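You operate a simulated robot arm through the tools that you are given. There is no shell and no other tool. Be economical: measure what you need, move in short steps, check, and stop when the job is done.

You run a simulated robot arm. Do the job below in one go: nothing can be reset, and whatever is moved stays where it is left.

JOB
Fit the grey coupler from the fittings drawer in socket two and clamp it.
Fine: the line stands vented: keep it so; shut the drawer; clamp to CLOSED once the coupler is home. Where these are worked on the way, their far stop is far enough and under half their travel is too little: fittings drawer.

Only the result counts: the job must be done as asked and must still hold three seconds after the hand-in. Knocking over, shifting, dropping, spilling or breaking anything else fails it.

ROBOT AND FRAMES
A 7-joint arm with a two-finger parallel gripper, fixed in place. Base frame: the origin is at the foot of the arm, x ahead of it, y to its left, z up. Units: mm, rad, N and s.
With the tool pointing down near the work surface it reaches from about 180 to 680 mm from the base axis. Its first joint turns from -1.152 to 1.152 rad. Payload 2.4 kg.
The TCP is the grasp point between the finger pads, 30 mm short of the fingertips. In the tool frame z runs along the fingers and y along their closing line. The gripper opens to 94 mm. The fingers are 28 mm wide and 10 mm thick; the gripper's body (50 by 96 mm) begins 55 mm behind the TCP.
Orientation is that of the tool frame in the base frame, as a unit quaternion [w, x, y, z]. With the fingers straight down and closing along the base's y, the tool's x points along the base's -x, its y along +y and its z along -z.

CONTROLS
- The arm moves only by the tool move_arm. Its argument "motion" is a list that holds one entry, the list of rows, each a list of 6 numbers: the shift along the base's x, y, z in cm, then the turn, a rotation vector about the base's x, y, z in rad. In form: [[[tx, ty, tz, ax, ay, az], ...]]. A call has 1 to 8 rows; each row shifts and turns the commanded pose from where the row before left it. "gripper" is the gripper command, from -1 (fully open) to 1 (shut), values between in proportion, set as the call begins (left out, the last holds). A row lasts 0.2 s, in which the tool goes at most 50 mm and 0.15 rad; a call with a longer step from one row to the next is refused whole, and so is a gripper value outside its range. Where a pose cannot be reached the arm comes as near as it can. A force on the tool above 40 N (or 10 N above the force at the start of the call, whichever is more), or a blocked arm, ends the call early, and 0.2 s more pass. Each finger travels about 153 mm/s and halts on what it meets, pressing with about 31 N; the grip force reading is that of the motor and also rises with nothing between the fingers. The clock runs only during rows and for 0.2 s after the last one: add rows that do not move to give the fingers time. It gives the time, the measured TCP pose, the force on the tool (base axes), the opening and the grip force at its end, in the units of the frame above (readings bear some noise), with the torque about the TCP (base axes, N m) and any sound that the robot's microphone picked up, and new pictures: "views" is both (left out), scene, wrist or none.
- Cameras (640 x 400 px; columns grow to the right, rows downward): "scene" is fixed at [46.5, 495.9, 1426.5]; the picture's right is [-0.55, -0.84, 0.00], its down [-0.62, 0.40, -0.67] and it looks along [0.56, -0.37, -0.74] (base axes); focal length 214 px, centre (320, 200). "wrist" rides on the gripper at [76, 14, -102] in the tool frame; the picture's right is [-0.18, 0.98, 0.00], its down [-0.75, -0.14, -0.64] and it looks along [-0.63, -0.12, 0.77] (tool axes); focal length 243 px, centre (320, 200).
- probe_pixels(camera, pixels): for up to 12 pixels [column, row] of the newest picture of that camera ("zoom" is the newest enlarged one), the place [x, y, z] in the base frame of the surface seen there, good to about 2 mm. The clock stands still meanwhile.
- enlarge(camera, box): a new picture of the part [left, top, right, bottom] of that camera's present view, enlarged. The clock stands still meanwhile.
- sign_off(): hands the job in; it is judged then, once.

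Keep the steps short. Do not move on a guess: measure, check each grasp and each placing, and mend mistakes. In all there are 80 turns and 200 pictures (those below and enlarged ones count). Leave the gripper open and the arm clear of the work at the hand-in unless told otherwise, and finish with a single line.

The tools are called after "Emit:" as name(argument=value, ...) on one line, values as JSON. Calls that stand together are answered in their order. move_arm: Moves the arm, as the interface text tells. Its arguments: {"type":"object","properties":{"motion":{"type":"array"},"gripper":{"type":"number"},"views":{"type":"string","enum":["both","scene","wrist","none"]}},"required":["motion"]} The other tools are called the same way: probe_pixels (camera, pixels) gives the place of the surface under pixels of a picture; enlarge (camera, box) takes an enlarged picture of a part of a camera's view; sign_off () hands the job in.

At the start:

```text
t: 0.0
ee_pos: [274.4, -166.7, 1293.3]
tcp_rot: [0.0, 0.0, 1.0, 0.001]
contact_force: [-0.4, 0.8, -0.7]
moment: [0.0, 0.03, 0.01]
gripper_width: 94.2
gripper_force: 0.1
```

scene: 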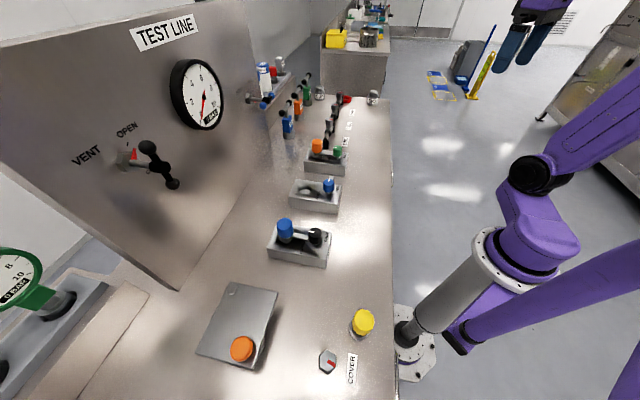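
wrist: 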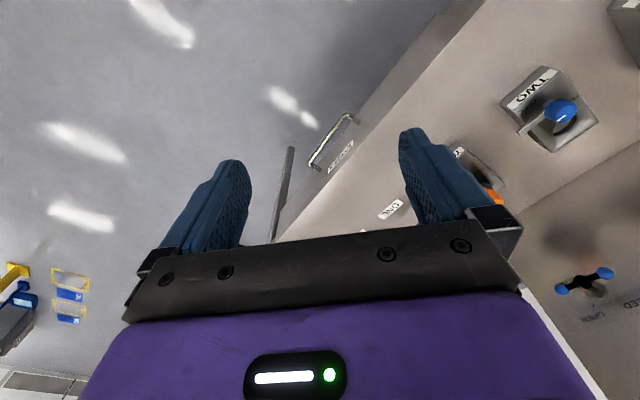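

I see a bench with sockets, a panel with a vent valve, and a drawer on the bench front. First I'll enlarge the scene to identify the parts.

Emit:
enlarge(camera="scene", box=[240, 80, 400, 280])

Emit:
enlarge(camera="wrist", box=[260, 60, 640, 340])

Emit:
enlarge(camera="scene", box=[180, 260, 420, 400])

Emit:
enlarge(camera="scene", box=[50, 20, 250, 200])

```text
2.00 times, centred on (320, 180) of scene
```

zoom: 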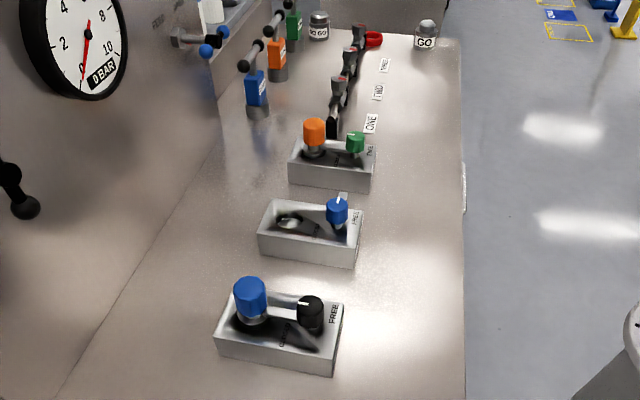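

```text
1.43 times, centred on (450, 200) of wrist
```

zoom: 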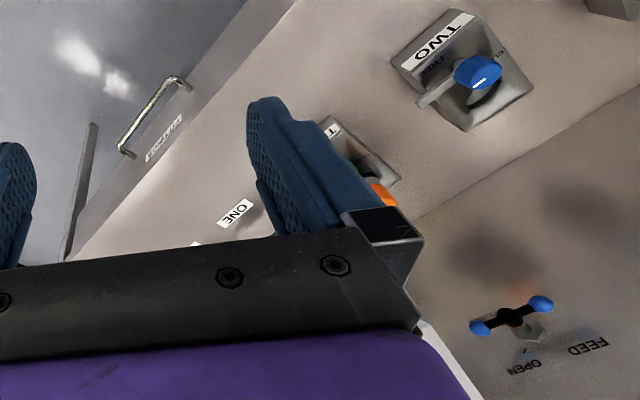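

```text
2.67 times, centred on (300, 330) of scene
```

zoom: 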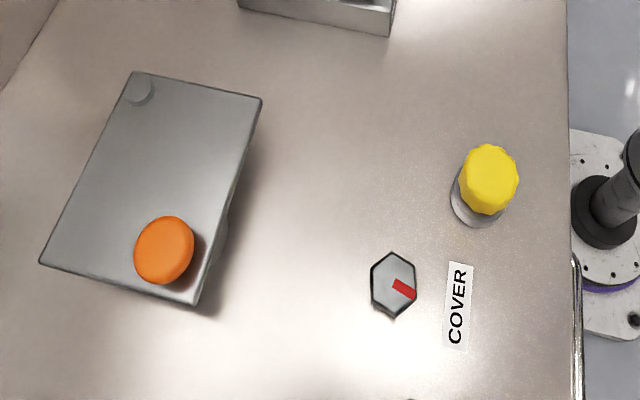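

```text
2.22 times, centred on (150, 110) of scene
```

zoom: 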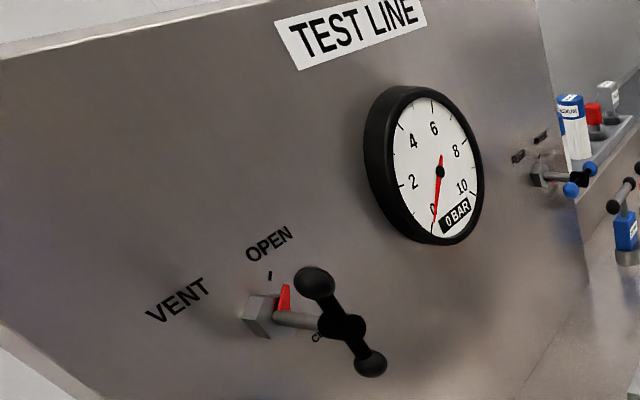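

Gauge reads 0 bar with the vent OPEN. Socket two (middle block) is empty with a blue clamp knob. Now I'll probe positions: sockets, bench, drawer handles.

Emit:
probe_pixels(camera="scene", pixels=[[312, 190], [328, 185], [291, 196], [337, 191], [341, 211], [289, 204], [320, 240], [285, 226], [392, 200], [392, 280], [347, 100], [395, 355]])

Emit:
probe_pixels(camera="wrist", pixels=[[355, 115], [332, 142], [314, 167], [341, 157], [390, 208], [535, 88], [562, 110], [525, 130], [290, 150], [272, 235], [400, 60], [565, 125]])

Emit:
enlarge(camera="scene", box=[280, 165, 350, 220])

Emit:
enlarge(camera="wrist", box=[250, 90, 430, 240])

Emit:
enlarge(camera="scene", box=[370, 90, 410, 400])

```text
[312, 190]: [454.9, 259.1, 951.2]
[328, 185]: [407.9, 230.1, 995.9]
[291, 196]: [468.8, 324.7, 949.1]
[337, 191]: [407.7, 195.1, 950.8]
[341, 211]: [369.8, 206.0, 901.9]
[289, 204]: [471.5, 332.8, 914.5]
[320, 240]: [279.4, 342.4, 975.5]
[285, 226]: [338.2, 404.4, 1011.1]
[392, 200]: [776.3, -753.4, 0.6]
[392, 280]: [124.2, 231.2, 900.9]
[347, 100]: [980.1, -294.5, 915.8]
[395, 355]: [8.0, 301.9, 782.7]
```

```text
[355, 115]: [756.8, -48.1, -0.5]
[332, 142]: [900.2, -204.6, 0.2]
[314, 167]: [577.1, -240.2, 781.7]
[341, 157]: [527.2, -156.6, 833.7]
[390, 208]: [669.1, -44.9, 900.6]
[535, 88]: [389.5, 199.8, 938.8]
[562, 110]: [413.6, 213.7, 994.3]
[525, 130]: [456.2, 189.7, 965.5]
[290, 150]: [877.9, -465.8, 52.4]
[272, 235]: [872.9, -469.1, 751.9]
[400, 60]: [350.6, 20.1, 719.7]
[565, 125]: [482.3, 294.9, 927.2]
```

```text
7.27 times, centred on (315, 192) of scene
```

zoom: 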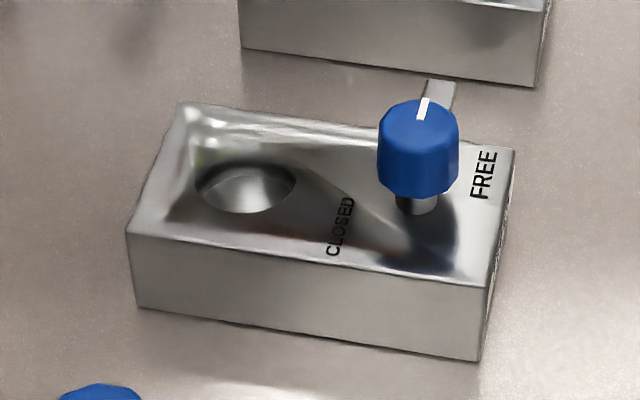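

```text
2.67 times, centred on (340, 165) of wrist
```

zoom: 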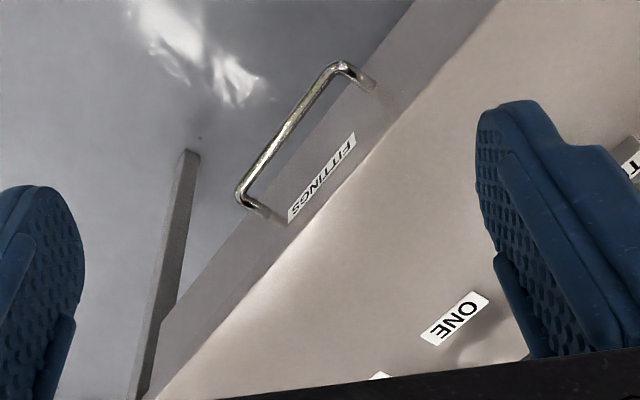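

```text
1.29 times, centred on (390, 245) of scene
```

zoom: 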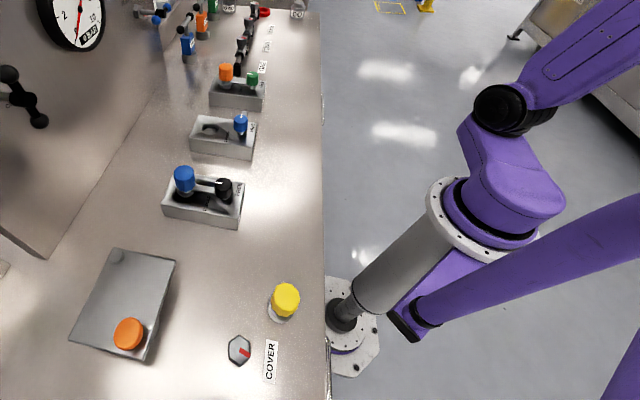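

Block two's top is at z≈951 with its knob at FREE. Next, a zoom of the FITTINGS drawer handle to measure it and the bench edge.

Emit:
enlarge(camera="wrist", box=[290, 100, 380, 190])

```text
4.44 times, centred on (335, 145) of wrist
```

zoom: 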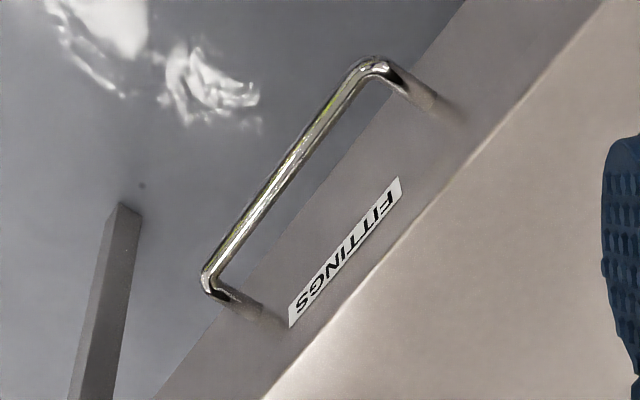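

Emit:
probe_pixels(camera="zoom", pixels=[[360, 71], [320, 122], [285, 173], [245, 227], [210, 278], [435, 105], [275, 315], [330, 330], [520, 110], [470, 20], [220, 340], [345, 250]])

```text
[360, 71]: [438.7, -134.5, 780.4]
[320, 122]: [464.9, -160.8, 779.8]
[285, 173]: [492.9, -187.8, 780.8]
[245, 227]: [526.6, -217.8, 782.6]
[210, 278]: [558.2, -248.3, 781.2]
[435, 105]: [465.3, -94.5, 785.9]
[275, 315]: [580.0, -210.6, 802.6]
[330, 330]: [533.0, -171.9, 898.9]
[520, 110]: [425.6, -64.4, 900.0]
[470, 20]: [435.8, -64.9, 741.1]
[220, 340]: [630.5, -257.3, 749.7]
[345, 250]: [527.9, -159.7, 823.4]
```

The bench front runs along (0.707,-0.707); the FITTINGS handle bar is centred at about (498,-193,781), 45 mm off the face. I'll yaw the tool -45° and descend in front of the bench, keeping clear.

Emit:
move_arm(motion=[[[1.1, -1.38, -3.2, 0, 0, -0.1309], [1.1, -1.38, -3.2, 0, 0, -0.1309], [1.1, -1.38, -3.2, 0, 0, -0.1309], [1.1, -1.38, -3.2, 0, 0, -0.1309], [1.1, -1.38, -3.2, 0, 0, -0.1309], [1.1, -1.38, -3.2, 0, 0, -0.1309]]], views="both")

```text
t: 1.4
ee_pos: [341.5, -252.1, 1101.5]
tcp_rot: [0.0, 0.383, 0.924, 0.0]
contact_force: [0.0, 0.2, 0.4]
moment: [0.01, 0.0, -0.03]
gripper_width: 94.0
gripper_force: 0.0
```

scene: 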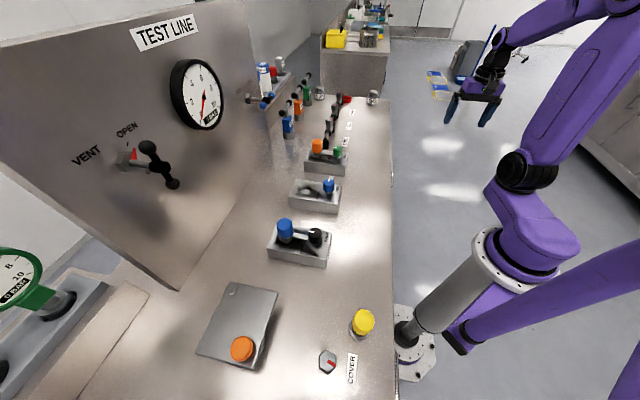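
wrist: 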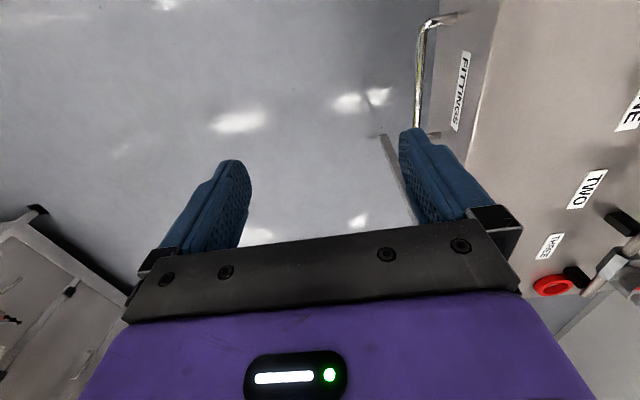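

Pose as commanded. Now tilt 45° toward the bench, descend to a stand-off ahead of the handle, narrowing the gripper to ~36 mm.

Emit:
move_arm(motion=[[[1.63, -0.05, -3.9, 0.0926, -0.0926, 0], [1.63, -0.05, -3.9, 0.0926, -0.0926, 0], [1.63, -0.05, -3.9, 0.0926, -0.0926, 0], [1.63, -0.05, -3.9, 0.0926, -0.0926, 0], [1.63, -0.05, -3.9, 0.0926, -0.0926, 0], [1.63, -0.05, -3.9, 0.0926, -0.0926, 0]]], gripper=0.23)

```text
t: 2.8
ee_pos: [437.0, -252.5, 867.7]
tcp_rot: [0.147, 0.353, 0.853, 0.354]
contact_force: [-0.3, -0.1, 0.0]
moment: [0.0, 0.0, 0.0]
gripper_width: 36.2
gripper_force: 0.0
```

scene: 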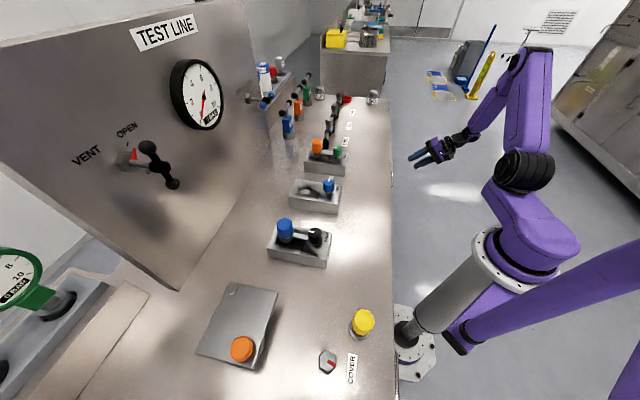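
wrist: 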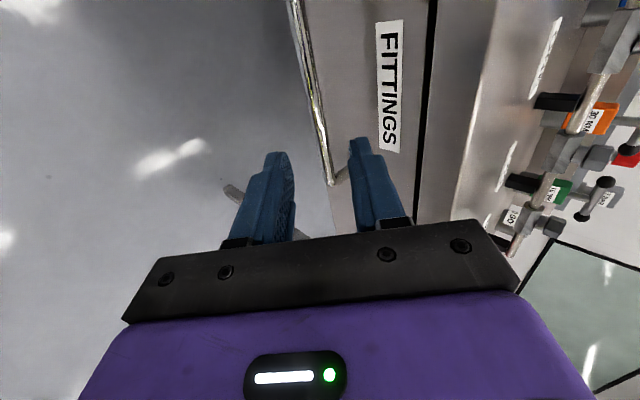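

The bar lies between the fingers' lines. Quick re-probe of the bar and face before advancing.

Emit:
probe_pixels(camera="wrist", pixels=[[305, 55], [314, 95], [323, 138], [329, 170], [389, 80], [418, 110]])

```text
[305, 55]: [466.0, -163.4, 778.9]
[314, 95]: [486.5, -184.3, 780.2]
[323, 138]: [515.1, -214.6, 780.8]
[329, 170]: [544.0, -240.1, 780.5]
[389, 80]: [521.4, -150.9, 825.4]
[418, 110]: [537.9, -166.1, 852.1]
```

Bar confirmed at about (498,-194,777). Advance along the tool axis so the bar is between the pads, short of the face.

Emit:
move_arm(motion=[[[1.12, 1.07, -1.65, 0, 0, 0], [1.12, 1.07, -1.65, 0, 0, 0], [1.12, 1.07, -1.65, 0, 0, 0], [1.12, 1.07, -1.65, 0, 0, 0], [1.12, 1.07, -1.65, 0, 0, 0]]], views="wrist")

Emit:
move_arm(motion=[[[0, 0, 0, 0, 0, 0], [0, 0, 0, 0, 0, 0]]], gripper=1, views="wrist")

```text
t: 4.0
ee_pos: [493.5, -199.7, 785.1]
tcp_rot: [0.147, 0.354, 0.853, 0.355]
contact_force: [0.4, -0.5, -0.3]
moment: [-0.03, 0.0, 0.01]
gripper_width: 36.3
gripper_force: 0.0
```

wrist: 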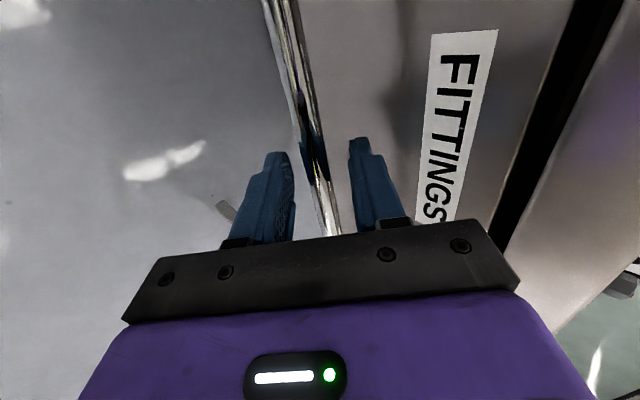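

```text
t: 4.6
ee_pos: [494.4, -199.5, 783.8]
tcp_rot: [0.147, 0.354, 0.854, 0.353]
contact_force: [1.0, 0.1, -5.3]
moment: [-0.77, -0.72, -0.28]
gripper_width: 13.7
gripper_force: 45.3
```

wrist: 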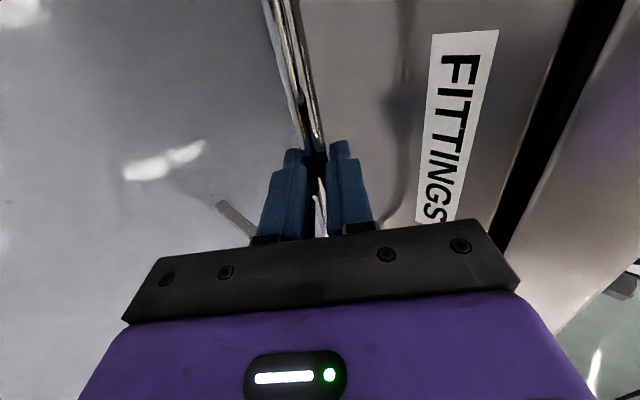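

Bar gripped (13.7 mm). Now pull straight out along (-0.707,-0.707), ~90 mm first.

Emit:
move_arm(motion=[[[-0.5, -0.5, 0, 0, 0, 0], [-1, -1, 0, 0, 0, 0], [-1.2, -1.2, 0, 0, 0, 0], [-1.2, -1.2, 0, 0, 0, 0], [-1.2, -1.2, 0, 0, 0, 0], [-1.2, -1.2, 0, 0, 0, 0]]])

```text
t: 6.0
ee_pos: [429.9, -263.7, 785.0]
tcp_rot: [0.146, 0.353, 0.853, 0.354]
contact_force: [0.4, -2.7, -2.3]
moment: [-0.31, -0.12, 0.5]
gripper_width: 13.8
gripper_force: 44.6
```

scene: 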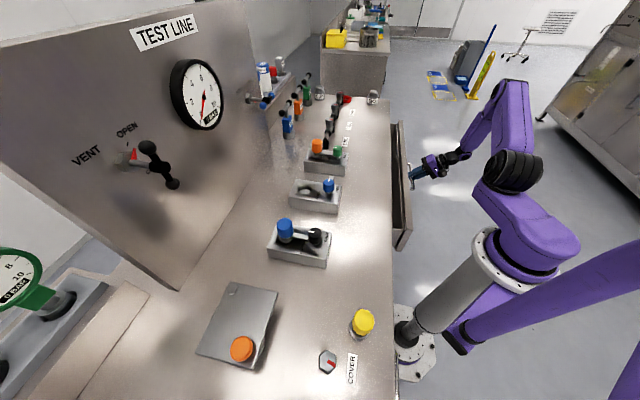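
wrist: 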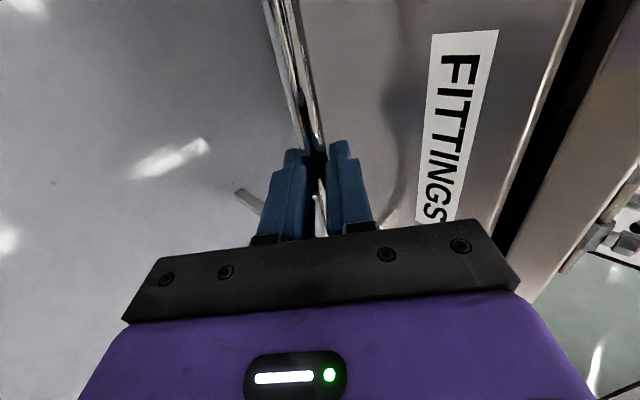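

The drawer slides freely. Keep pulling until the far stop.

Emit:
move_arm(motion=[[[-1, -1, 0, 0, 0, 0], [-1.2, -1.2, 0, 0, 0, 0], [-1.2, -1.2, 0, 0, 0, 0], [-1.2, -1.2, 0, 0, 0, 0], [-1.2, -1.2, 0, 0, 0, 0], [-1.2, -1.2, 0, 0, 0, 0], [-1, -1, 0, 0, 0, 0]]])

```text
t: 7.6
ee_pos: [350.9, -343.6, 784.7]
tcp_rot: [0.147, 0.354, 0.853, 0.354]
contact_force: [2.1, -4.0, -3.3]
moment: [-0.58, -0.35, 0.32]
gripper_width: 13.8
gripper_force: 44.9
```

scene: 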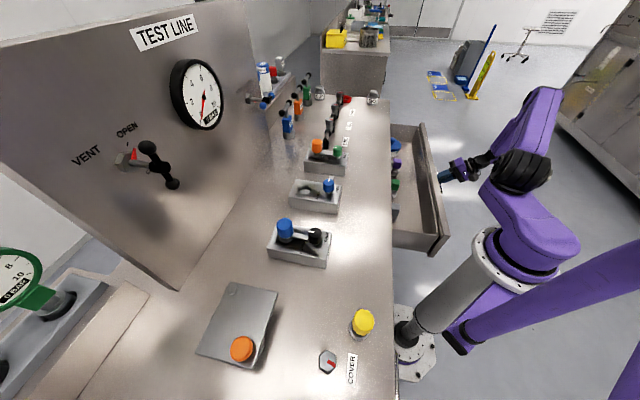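
wrist: 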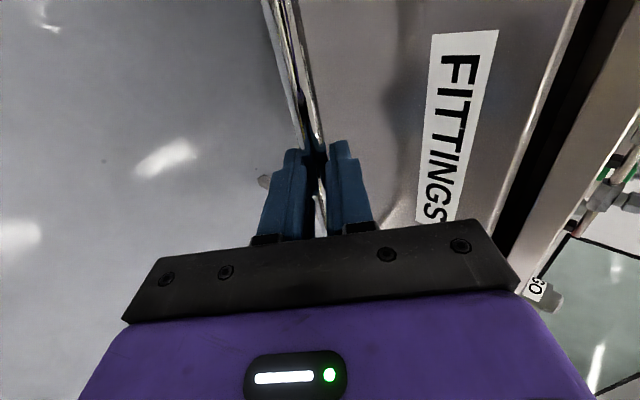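

Drawer is ~203 mm out, couplers appear in it. Continue pulling.

Emit:
move_arm(motion=[[[-1, -1, 0, 0, 0, 0], [-1, -1, 0, 0, 0, 0], [-1, -1, 0, 0, 0, 0], [-1, -1, 0, 0, 0, 0], [-1, -1, 0, 0, 0, 0], [-1, -1, 0, 0, 0, 0], [-1, -1, 0, 0, 0, 0]]])

```text
t: 9.2
ee_pos: [279.2, -414.3, 785.1]
tcp_rot: [0.148, 0.354, 0.853, 0.353]
contact_force: [5.1, -7.0, -0.7]
moment: [-0.46, -0.2, 0.47]
gripper_width: 13.9
gripper_force: 45.3
```

scene: 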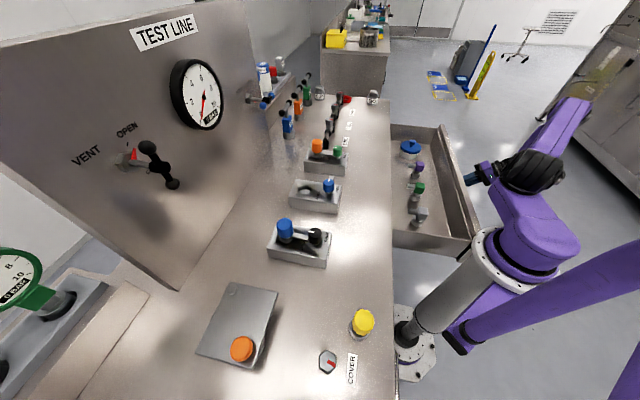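
wrist: 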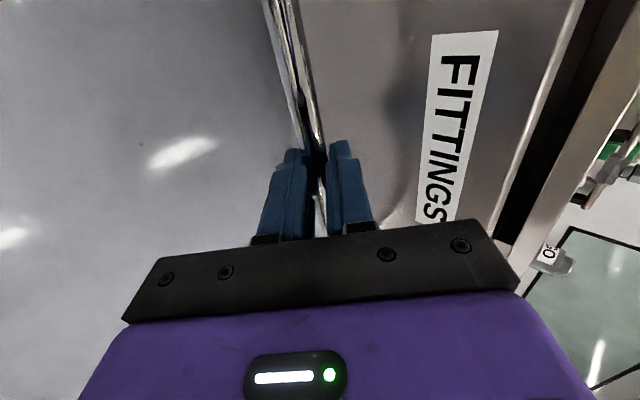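

303 mm out; four fittings are visible. Let me look closer and probe.

Emit:
enlarge(camera="scene", box=[380, 115, 480, 265])

Emit:
probe_pixels(camera="scene", pixels=[[410, 147], [416, 170], [418, 188], [419, 212], [413, 225], [430, 240], [466, 255], [440, 127], [392, 247], [396, 126], [418, 206], [450, 237]])

```text
2.67 times, centred on (430, 190) of scene
```

zoom: 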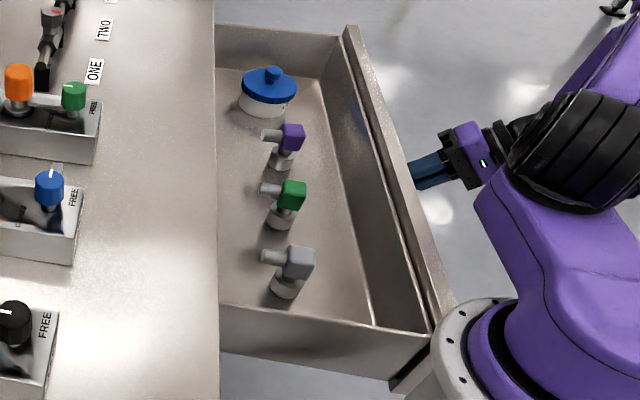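

```text
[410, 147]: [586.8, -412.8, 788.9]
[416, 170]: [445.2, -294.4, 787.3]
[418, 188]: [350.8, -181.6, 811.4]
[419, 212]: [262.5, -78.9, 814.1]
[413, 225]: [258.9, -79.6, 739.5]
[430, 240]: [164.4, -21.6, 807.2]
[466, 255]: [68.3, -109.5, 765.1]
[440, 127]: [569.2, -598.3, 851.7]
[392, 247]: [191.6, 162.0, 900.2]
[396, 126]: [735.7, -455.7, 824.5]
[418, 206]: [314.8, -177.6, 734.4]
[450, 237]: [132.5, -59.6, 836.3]
```

Near the grey coupler there's ample room. I'll pull gently a little further to see whether the stop is reached.

Emit:
move_arm(motion=[[[-0.5, -0.5, 0, 0, 0, 0], [-0.5, -0.5, 0, 0, 0, 0], [-0.5, -0.5, 0, 0, 0, 0], [-0.5, -0.5, 0, 0, 0, 0]]], views="none")

```text
t: 10.2
ee_pos: [260.7, -433.3, 786.1]
tcp_rot: [0.146, 0.354, 0.853, 0.354]
contact_force: [2.9, -5.1, -6.3]
moment: [-0.61, -0.41, 0.21]
gripper_width: 13.9
gripper_force: 45.3
```

Still moving freely at ~330 mm out, which is well past half (bench is ~450 deep). The first joint nears its limit, so I stop here, release and back off along the tool axis.

Emit:
move_arm(motion=[[[0, 0, 0, 0, 0, 0], [-0.5, -0.5, 0.71, 0, 0, 0], [-0.75, -0.75, 1.06, 0, 0, 0], [-0.75, -0.75, 1.06, 0, 0, 0], [0, 0, 3, 0, 0, 0], [0, 0, 3, 0, 0, 0], [0, 0, 4, 0, 0, 0]]], gripper=0.2)

```text
t: 11.8
ee_pos: [240.7, -452.7, 914.8]
tcp_rot: [0.147, 0.353, 0.853, 0.355]
contact_force: [-0.9, 0.9, -0.3]
moment: [0.03, -0.04, 0.03]
gripper_width: 37.8
gripper_force: 0.1
```

scene: 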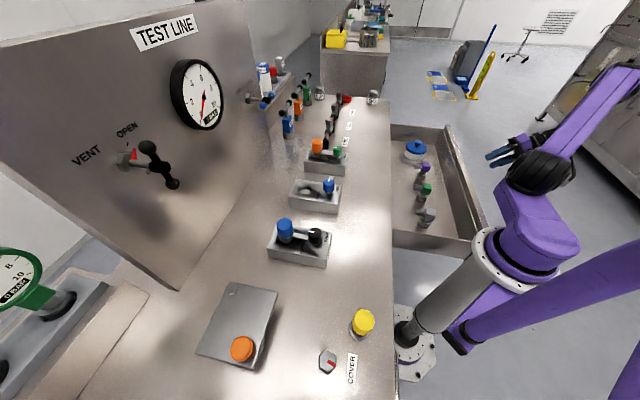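
wrist: 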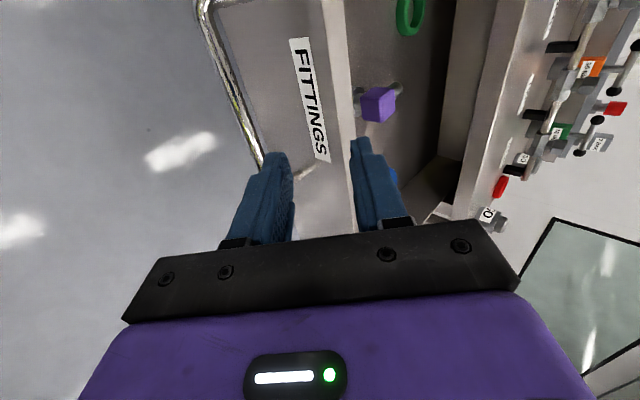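

Released and clear. Now zoom on the fittings for detail and measurement of the grey coupler.

Emit:
enlarge(camera="scene", box=[400, 170, 448, 235])

```text
6.15 times, centred on (424, 202) of scene
```

zoom: 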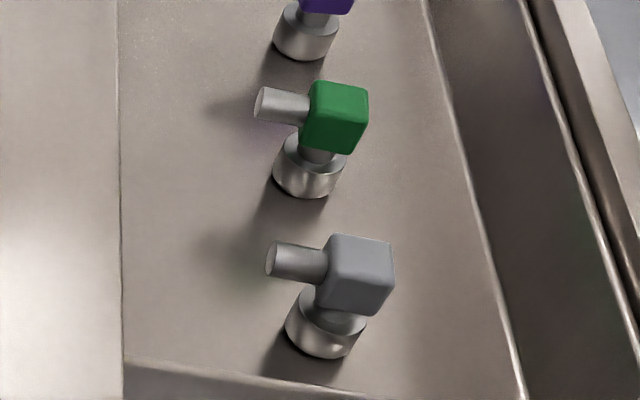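

Emit:
probe_pixels(camera="zoom", pixels=[[335, 238], [392, 244], [383, 280], [330, 275], [360, 262], [275, 262], [300, 250], [355, 300], [320, 345], [290, 325], [362, 330], [400, 380]])

Emit:
enlarge(camera="scene", box=[265, 205, 340, 275])

```text
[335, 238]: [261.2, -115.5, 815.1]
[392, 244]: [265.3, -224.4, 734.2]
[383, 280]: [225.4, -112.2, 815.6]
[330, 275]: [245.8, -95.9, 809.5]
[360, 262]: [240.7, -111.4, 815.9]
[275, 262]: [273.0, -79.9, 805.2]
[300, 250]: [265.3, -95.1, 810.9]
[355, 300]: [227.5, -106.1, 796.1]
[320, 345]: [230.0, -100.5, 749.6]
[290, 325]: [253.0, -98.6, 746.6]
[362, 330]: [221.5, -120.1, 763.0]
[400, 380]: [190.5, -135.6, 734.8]
```

```text
5.71 times, centred on (302, 240) of scene
```

zoom: 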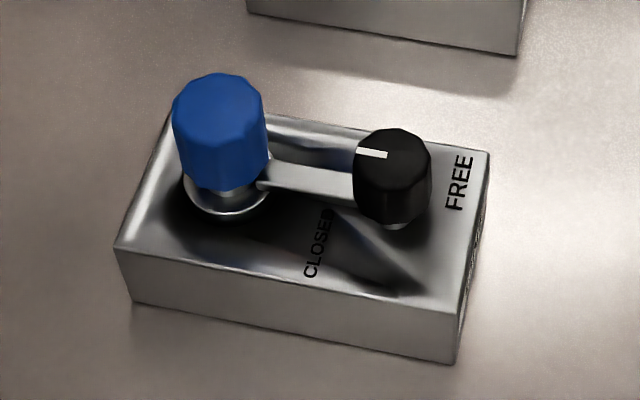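

The grey coupler: box head centred about (242,-112), top at z≈816; side pipe pointing along +n; base ring below z≈763. Block one shows a closed clamp: mark and arm point at the socket, so two needs about +90° (counter‑clockwise). Now I un-tilt the tool and move above the drawer.

Emit:
move_arm(motion=[[[0, 1.5, 2, -0.0926, 0.0926, 0], [0, 2.5, 2, -0.0926, 0.0926, 0], [0, 2.5, 2, -0.0926, 0.0926, 0], [0, 3, 1, -0.0926, 0.0926, 0], [0, 3, 1, -0.0926, 0.0926, 0], [0, 3, 1, -0.0926, 0.0926, 0], [0, 2, 0, 0, 0, 0.14], [0, 2, 0, 0, 0, 0.14]]], gripper=-0.4, views="none")

Emit:
move_arm(motion=[[[0, 2, 0, 0, 0, 0.143], [0, 2, 0, 0, 0, 0.143], [0, 2, 0, 0, 0, 0.143], [0, 2, 0, 0, 0, 0.143], [0, 2, 0, 0, 0, 0.143], [0, 2, 0, 0, 0, 0.143], [0, 1, 0, 0, 0, 0.143], [0, 0, 0, 0, 0, 0.143]]], views="both")

```text
t: 13.6
ee_pos: [239.6, -257.5, 1002.8]
tcp_rot: [0.0, 0.249, 0.968, -0.001]
contact_force: [0.4, 0.2, 0.2]
moment: [0.02, 0.0, 0.03]
gripper_width: 65.6
gripper_force: 0.1
```

```text
t: 15.4
ee_pos: [241.7, -127.8, 1005.2]
tcp_rot: [0.0, -0.314, 0.949, -0.001]
contact_force: [0.4, 0.8, 0.5]
moment: [0.02, 0.0, -0.01]
gripper_width: 65.7
gripper_force: 0.1
```

scene: 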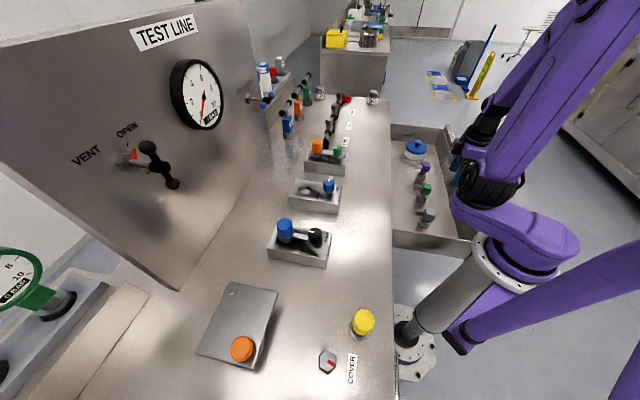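
wrist: 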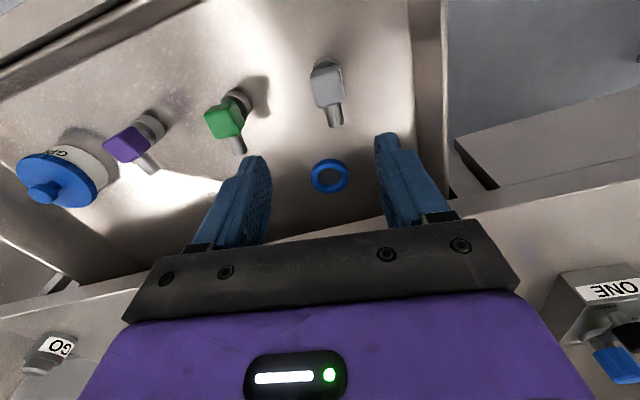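

The grey coupler is seen in the wrist view near (327,85), pipe pointing down in the picture. Zoom to measure its axis exactly.

Emit:
enlarge(camera="wrist", box=[285, 40, 381, 140])

```text
4.00 times, centred on (333, 90) of wrist
```

zoom: 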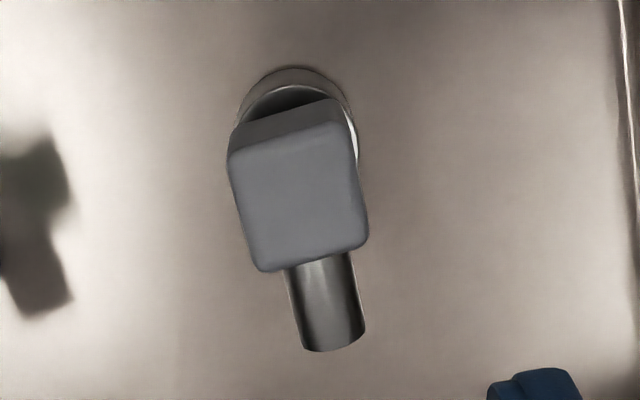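

Emit:
probe_pixels(camera="zoom", pixels=[[238, 160], [335, 130], [360, 235], [265, 262], [300, 195], [333, 345], [318, 270], [296, 72], [245, 110], [350, 110], [300, 125], [245, 145]])

```text
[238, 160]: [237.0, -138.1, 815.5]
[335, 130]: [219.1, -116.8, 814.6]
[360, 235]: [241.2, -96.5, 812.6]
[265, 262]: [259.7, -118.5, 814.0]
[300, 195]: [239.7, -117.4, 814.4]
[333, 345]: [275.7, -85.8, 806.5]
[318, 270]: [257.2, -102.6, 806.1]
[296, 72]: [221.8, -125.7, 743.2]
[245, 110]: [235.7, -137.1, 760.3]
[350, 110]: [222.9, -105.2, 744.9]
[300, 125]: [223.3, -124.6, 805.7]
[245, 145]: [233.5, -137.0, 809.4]
```

Head centre (239,-117), yaw ≈41°, width ~30 mm, base ring about 40 mm dia concentric. Align yaw (+0.077 rad), and descend to z≈850 first.

Emit:
move_arm(motion=[[[-0.05, 0.2, -3, 0, 0, 0.077], [-0.05, 0.2, -3, 0, 0, 0], [-0.05, 0.2, -3, 0, 0, 0], [-0.05, 0.2, -3, 0, 0, 0], [-0.05, 0.24, -3.5, 0, 0, 0]]], views="wrist")

```text
t: 16.6
ee_pos: [238.9, -117.5, 847.8]
tcp_rot: [0.0, -0.349, 0.937, 0.0]
contact_force: [-0.3, -0.6, 0.0]
moment: [0.0, -0.01, -0.02]
gripper_width: 65.7
gripper_force: 0.1
```

wrist: 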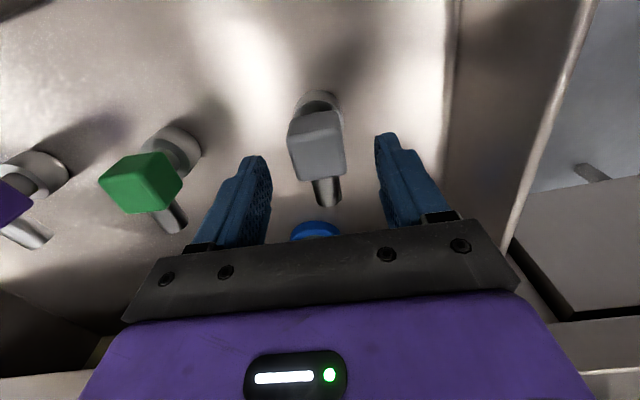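

The head is centred between the fingers. Descend 46 mm to z≈802 and close.

Emit:
move_arm(motion=[[[0, 0, -1.6, 0, 0, 0], [0, 0, -1.6, 0, 0, 0], [0, 0, -1.4, 0, 0, 0]]], views="wrist")

Emit:
move_arm(motion=[[[0, 0, 0, 0, 0, 0], [0, 0, 0, 0, 0, 0], [0, 0, 0, 0, 0, 0]]], gripper=1, views="wrist")

```text
t: 17.4
ee_pos: [238.3, -117.2, 802.8]
tcp_rot: [0.0, -0.351, 0.936, 0.0]
contact_force: [0.1, -0.1, 0.2]
moment: [0.03, -0.02, -0.01]
gripper_width: 65.6
gripper_force: 0.0
```

wrist: 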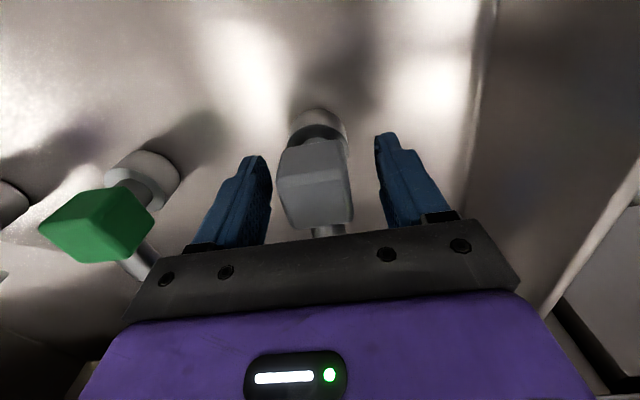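

```text
t: 18.2
ee_pos: [238.6, -117.6, 801.8]
tcp_rot: [0.001, -0.35, 0.937, 0.0]
contact_force: [-0.1, -0.1, -0.5]
moment: [-0.03, 0.04, 0.01]
gripper_width: 40.2
gripper_force: 31.3
```

wrist: 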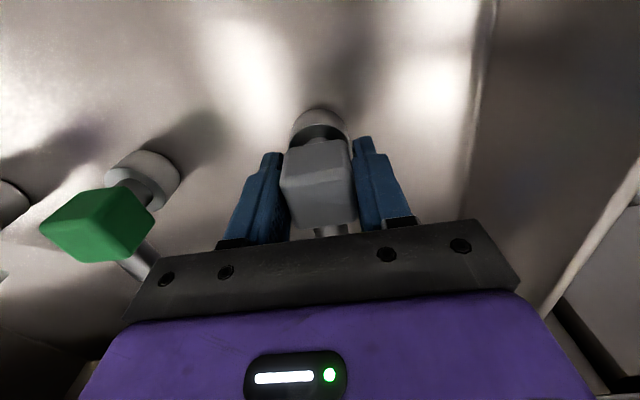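

Grip stopped at 40.2 mm. Check that the pads sit flat on the head.

Emit:
enlarge(camera="wrist", box=[230, 90, 420, 240])

Emit:
move_arm(motion=[[[0, 0, 0.5, 0, 0, 0], [0, 0, 1.0, 0, 0, 0], [0, 0, 1.5, 0, 0, 0]]], views="wrist")

```text
2.67 times, centred on (325, 165) of wrist
```

zoom: 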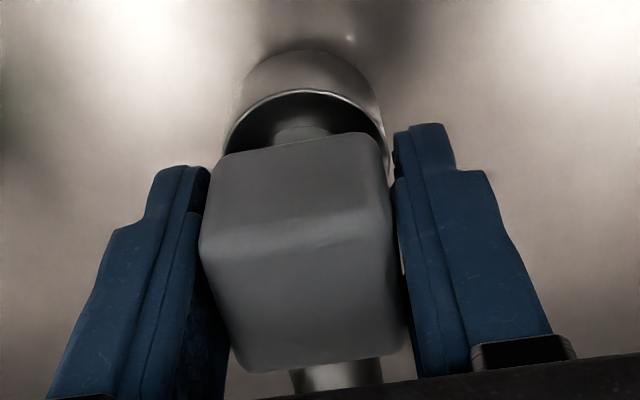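

```text
t: 19.0
ee_pos: [237.9, -116.3, 832.6]
tcp_rot: [0.0, -0.35, 0.937, 0.0]
contact_force: [0.5, 0.0, -0.1]
moment: [-0.02, 0.01, 0.03]
gripper_width: 35.3
gripper_force: 31.0
```

wrist: 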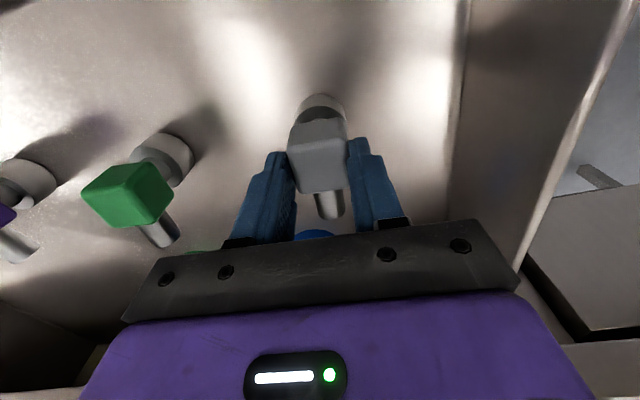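

The grip slipped: the coupler stayed on the floor (it first closed on the ring, now 35 mm on the head top). Open gently and re-measure.

Emit:
move_arm(motion=[[[0, 0, 0, 0, 0, 0], [0, 0, 0, 0, 0, 0], [0, 0, 2, 0, 0, 0], [0, 0, 2, 0, 0, 0]]], gripper=-0.4, views="wrist")

Emit:
enlarge(camera="wrist", box=[260, 60, 390, 200])

```text
t: 20.0
ee_pos: [237.8, -115.7, 873.0]
tcp_rot: [0.0, -0.35, 0.937, 0.001]
contact_force: [-0.3, -1.0, -0.1]
moment: [-0.03, -0.01, 0.01]
gripper_width: 65.9
gripper_force: 0.2
```

wrist: 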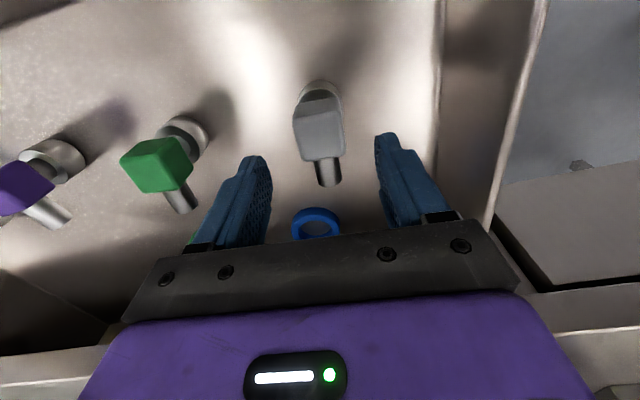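

```text
2.86 times, centred on (325, 130) of wrist
```

zoom: 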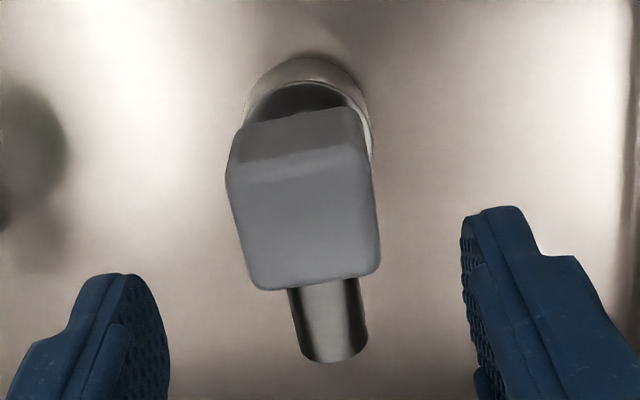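

Emit:
probe_pixels(camera="zoom", pixels=[[240, 180], [355, 155], [372, 265], [262, 280], [305, 215], [335, 350], [328, 295], [245, 150], [350, 120], [308, 70], [258, 90], [365, 130]])

```text
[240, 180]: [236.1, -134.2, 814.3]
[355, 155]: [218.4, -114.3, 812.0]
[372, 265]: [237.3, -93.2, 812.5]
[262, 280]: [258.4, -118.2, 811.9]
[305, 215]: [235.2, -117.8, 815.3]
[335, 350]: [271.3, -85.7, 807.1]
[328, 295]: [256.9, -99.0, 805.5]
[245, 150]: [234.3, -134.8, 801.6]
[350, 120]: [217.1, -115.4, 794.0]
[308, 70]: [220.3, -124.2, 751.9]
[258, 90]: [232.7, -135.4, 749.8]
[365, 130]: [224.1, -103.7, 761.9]
```

Orientation still 41°, head 35 mm wide; earlier the tips touched the 40 mm ring. This time grip higher: TCP z≈811, tips above the ring.

Emit:
move_arm(motion=[[[0, 0.05, -2, 0, 0, 0], [0, 0, -2, 0, 0, 0], [0, 0, -1.6, 0, 0, 0], [0, 0, -0.6, 0, 0, 0]]], views="none")

Emit:
move_arm(motion=[[[0, 0, 0, 0, 0, 0], [0, 0, 0, 0, 0, 0], [0, 0, 0, 0, 0, 0]]], gripper=1, views="wrist")

```text
t: 21.0
ee_pos: [238.1, -117.8, 812.1]
tcp_rot: [0.0, -0.35, 0.937, 0.0]
contact_force: [0.9, 0.2, -0.1]
moment: [0.01, -0.02, 0.02]
gripper_width: 65.9
gripper_force: 0.0
```

```text
t: 21.8
ee_pos: [237.6, -117.0, 810.6]
tcp_rot: [0.0, -0.35, 0.937, 0.001]
contact_force: [-1.1, -0.6, -0.2]
moment: [-0.03, 0.05, 0.02]
gripper_width: 40.3
gripper_force: 31.1
```

wrist: 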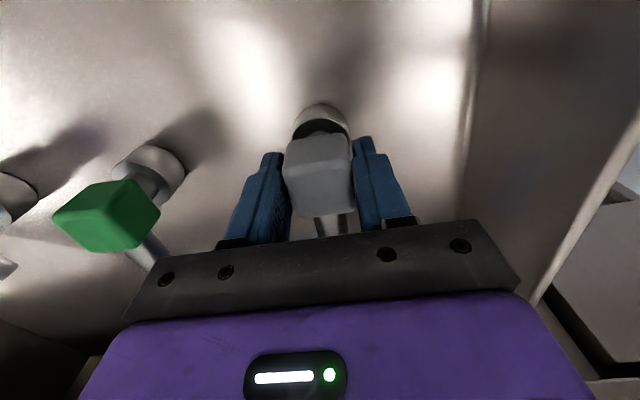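

Again 40.3 mm, so that's the head's true width. Lift slowly only 10 mm while watching force.

Emit:
move_arm(motion=[[[0, 0, 0.2, 0, 0, 0], [0, 0, 0.2, 0, 0, 0], [0, 0, 0.3, 0, 0, 0], [0, 0, 0.3, 0, 0, 0]]], views="wrist")

```text
t: 22.8
ee_pos: [239.6, -116.9, 821.2]
tcp_rot: [-0.001, -0.35, 0.937, 0.001]
contact_force: [-0.2, 0.2, -3.5]
moment: [0.0, 0.01, 0.0]
gripper_width: 40.1
gripper_force: 30.4
```

wrist: 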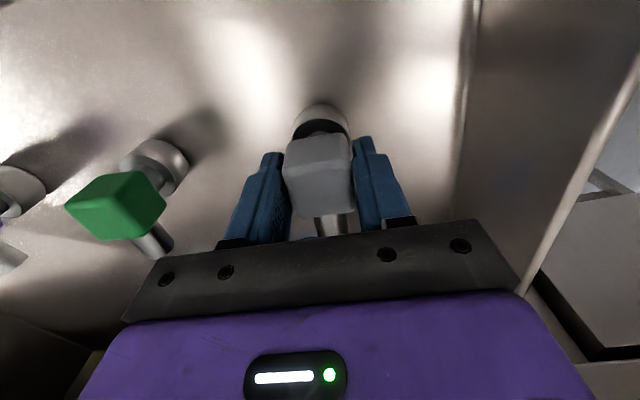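

It is lifted now (load -3.5 N, coupler fixed relative to the fingers). Continue slowly.

Emit:
move_arm(motion=[[[0, 0, 0.4, 0, 0, 0], [0, 0, 0.5, 0, 0, 0], [0, 0, 0.6, 0, 0, 0], [0, 0, 0.7, 0, 0, 0], [0, 0, 0.8, 0, 0, 0], [0, 0, 0.8, 0, 0, 0], [0, 0, 0.7, 0, 0, 0], [0, 0, 0.5, 0, 0, 0]]], views="wrist")

```text
t: 24.6
ee_pos: [238.4, -117.0, 870.1]
tcp_rot: [0.0, -0.35, 0.937, 0.0]
contact_force: [0.0, -0.6, -3.8]
moment: [-0.04, 0.0, 0.02]
gripper_width: 40.3
gripper_force: 31.0
```

wrist: 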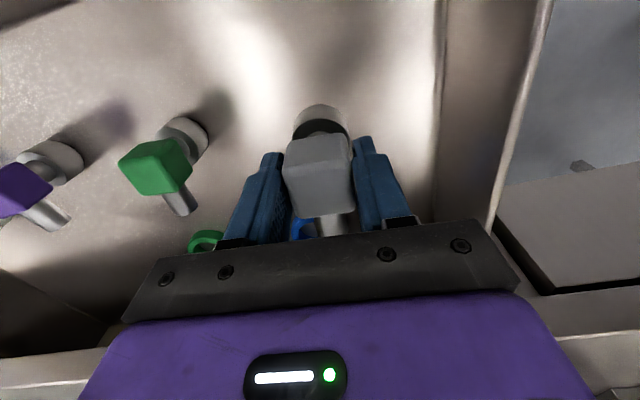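

Held. Lift further to travel height, ramping speed.

Emit:
move_arm(motion=[[[0, 0, 1, 0, 0, 0], [0, 0, 2, 0, 0, 0], [0, 0, 3, 0, 0, 0], [0, 0, 4, 0, 0, 0], [0, 0, 4, 0, 0, 0], [0, 0, 4, 0, 0, 0], [0, 0, 3, 0, 0, 0], [0, 0, 2, 0, 0, 0]]], views="both")

Emit:
enlarge(camera="scene", box=[283, 170, 347, 215])

```text
t: 26.4
ee_pos: [238.5, -117.4, 1099.5]
tcp_rot: [-0.001, -0.35, 0.937, 0.0]
contact_force: [0.3, -0.6, -2.7]
moment: [0.01, 0.0, 0.01]
gripper_width: 40.2
gripper_force: 30.8
```

scene: 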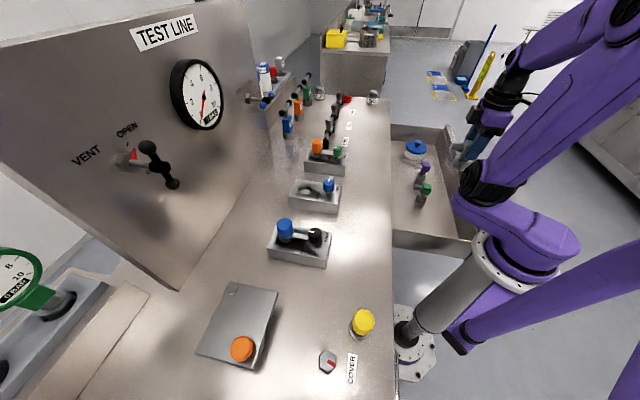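
wrist: 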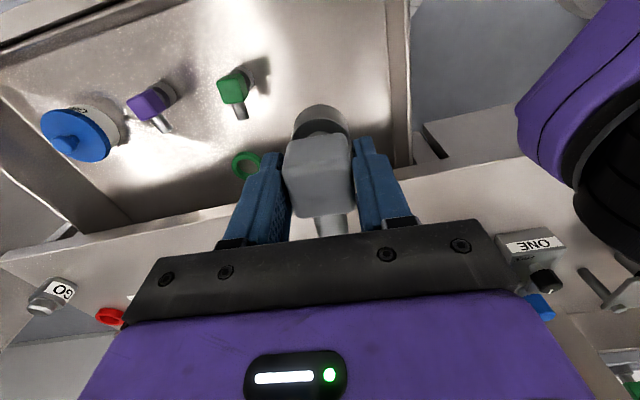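

```text
8.89 times, centred on (315, 192) of scene
```

zoom: 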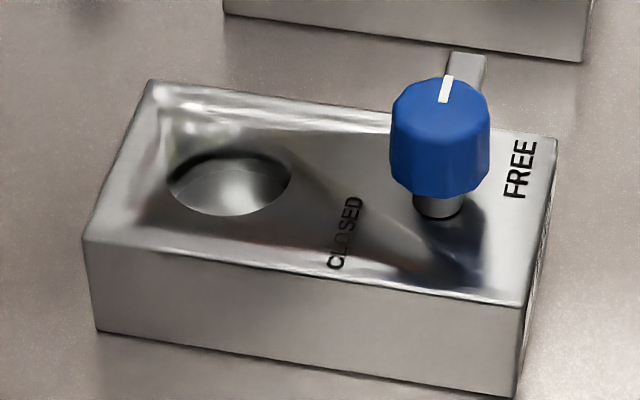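

Probe the socket hole rim, block corners and knob of socket two.

Emit:
probe_pixels(camera="zoom", pixels=[[166, 187], [295, 175], [232, 145], [228, 219], [230, 190], [152, 84], [88, 238], [522, 300], [552, 142], [440, 100], [437, 215], [472, 62]])

```text
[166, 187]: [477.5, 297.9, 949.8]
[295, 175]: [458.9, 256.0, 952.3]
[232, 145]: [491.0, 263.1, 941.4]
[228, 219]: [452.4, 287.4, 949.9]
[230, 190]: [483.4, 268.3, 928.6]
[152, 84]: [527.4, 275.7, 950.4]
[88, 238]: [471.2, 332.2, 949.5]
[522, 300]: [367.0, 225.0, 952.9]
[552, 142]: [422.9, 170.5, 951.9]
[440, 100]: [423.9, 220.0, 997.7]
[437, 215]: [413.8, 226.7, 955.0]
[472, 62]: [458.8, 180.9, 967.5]
```

Socket hole centre ≈ (468,277), Ø≈44, top z≈951. Now measure the held coupler's ring relative to the TCP in the wrist view.

Emit:
enlarge(camera="wrist", box=[272, 90, 368, 150])

```text
6.67 times, centred on (320, 120) of wrist
```

zoom: 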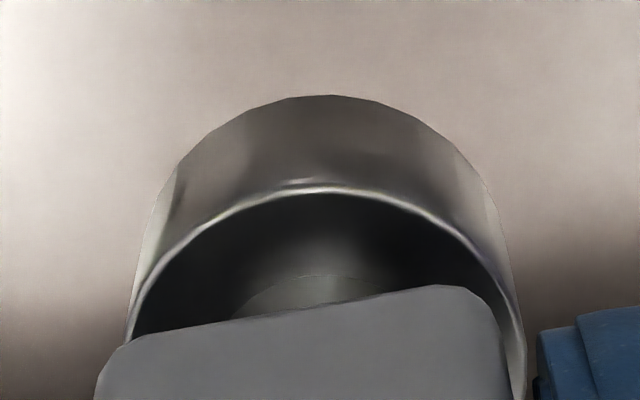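

Emit:
probe_pixels(camera="zoom", pixels=[[330, 110], [325, 195], [220, 232], [430, 222], [150, 305], [505, 300], [330, 160], [200, 180], [455, 175], [300, 300], [515, 360], [142, 320]])

```text
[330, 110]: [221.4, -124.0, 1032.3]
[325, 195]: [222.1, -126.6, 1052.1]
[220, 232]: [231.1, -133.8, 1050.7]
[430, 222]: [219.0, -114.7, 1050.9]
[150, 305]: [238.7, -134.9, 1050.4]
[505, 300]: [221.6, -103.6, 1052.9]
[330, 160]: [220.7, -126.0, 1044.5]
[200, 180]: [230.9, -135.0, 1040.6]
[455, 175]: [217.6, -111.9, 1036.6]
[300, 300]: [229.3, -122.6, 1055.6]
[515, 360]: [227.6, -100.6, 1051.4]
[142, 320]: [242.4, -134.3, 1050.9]
```

Ring centre is offset about (+0.4,+1.8) mm from the TCP, Ø40, ring top 48 mm below the TCP. Move above socket two at travel height (first part).

Emit:
move_arm(motion=[[[0.5, 0.86, 0.3, 0, 0, 0], [1.01, 1.73, 0.3, 0, 0, 0], [1.51, 2.59, 0.3, 0, 0, 0], [2.01, 3.45, 0.3, 0, 0, 0], [2.01, 3.45, 0.3, 0, 0, 0], [2.01, 3.45, 0.3, 0, 0, 0], [2.01, 3.45, 0.2, 0, 0, 0], [1.51, 2.59, 0, 0, 0, 0]]], views="none")

Emit:
move_arm(motion=[[[1.51, 2.59, 0, 0, 0, 0], [2.01, 3.45, 0, 0, 0, 0], [2.01, 3.45, 0, 0, 0, 0], [2.01, 3.45, 0, 0, 0, 0], [1.51, 2.59, 0, 0, 0, 0], [0.76, 1.3, 0, 0, 0, 0], [0.5, 0.86, 0, 0, 0, 0]]], views="both")

```text
t: 28.2
ee_pos: [363.2, 99.6, 1120.3]
tcp_rot: [0.001, -0.351, 0.936, 0.0]
contact_force: [0.3, 0.7, -3.3]
moment: [-0.03, 0.01, -0.01]
gripper_width: 40.4
gripper_force: 30.4
```

```text
t: 29.8
ee_pos: [468.1, 276.2, 1120.8]
tcp_rot: [0.0, -0.35, 0.937, 0.0]
contact_force: [0.7, -0.3, -3.3]
moment: [0.0, -0.02, 0.03]
gripper_width: 40.1
gripper_force: 31.3
```

scene: 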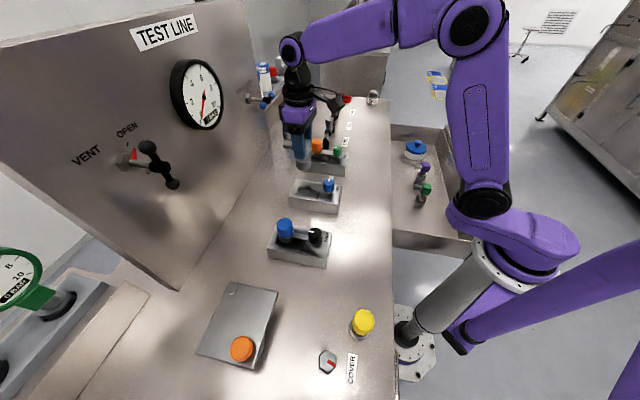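
wrist: 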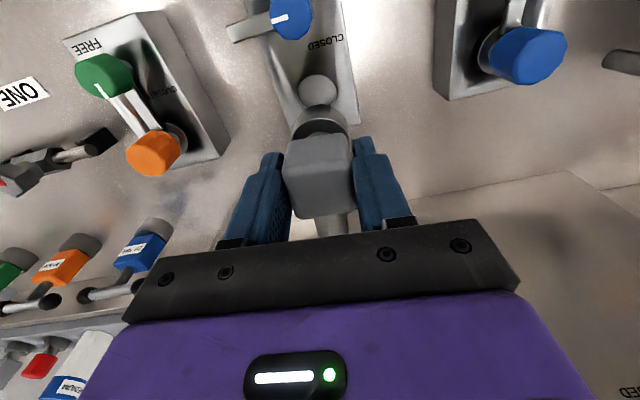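

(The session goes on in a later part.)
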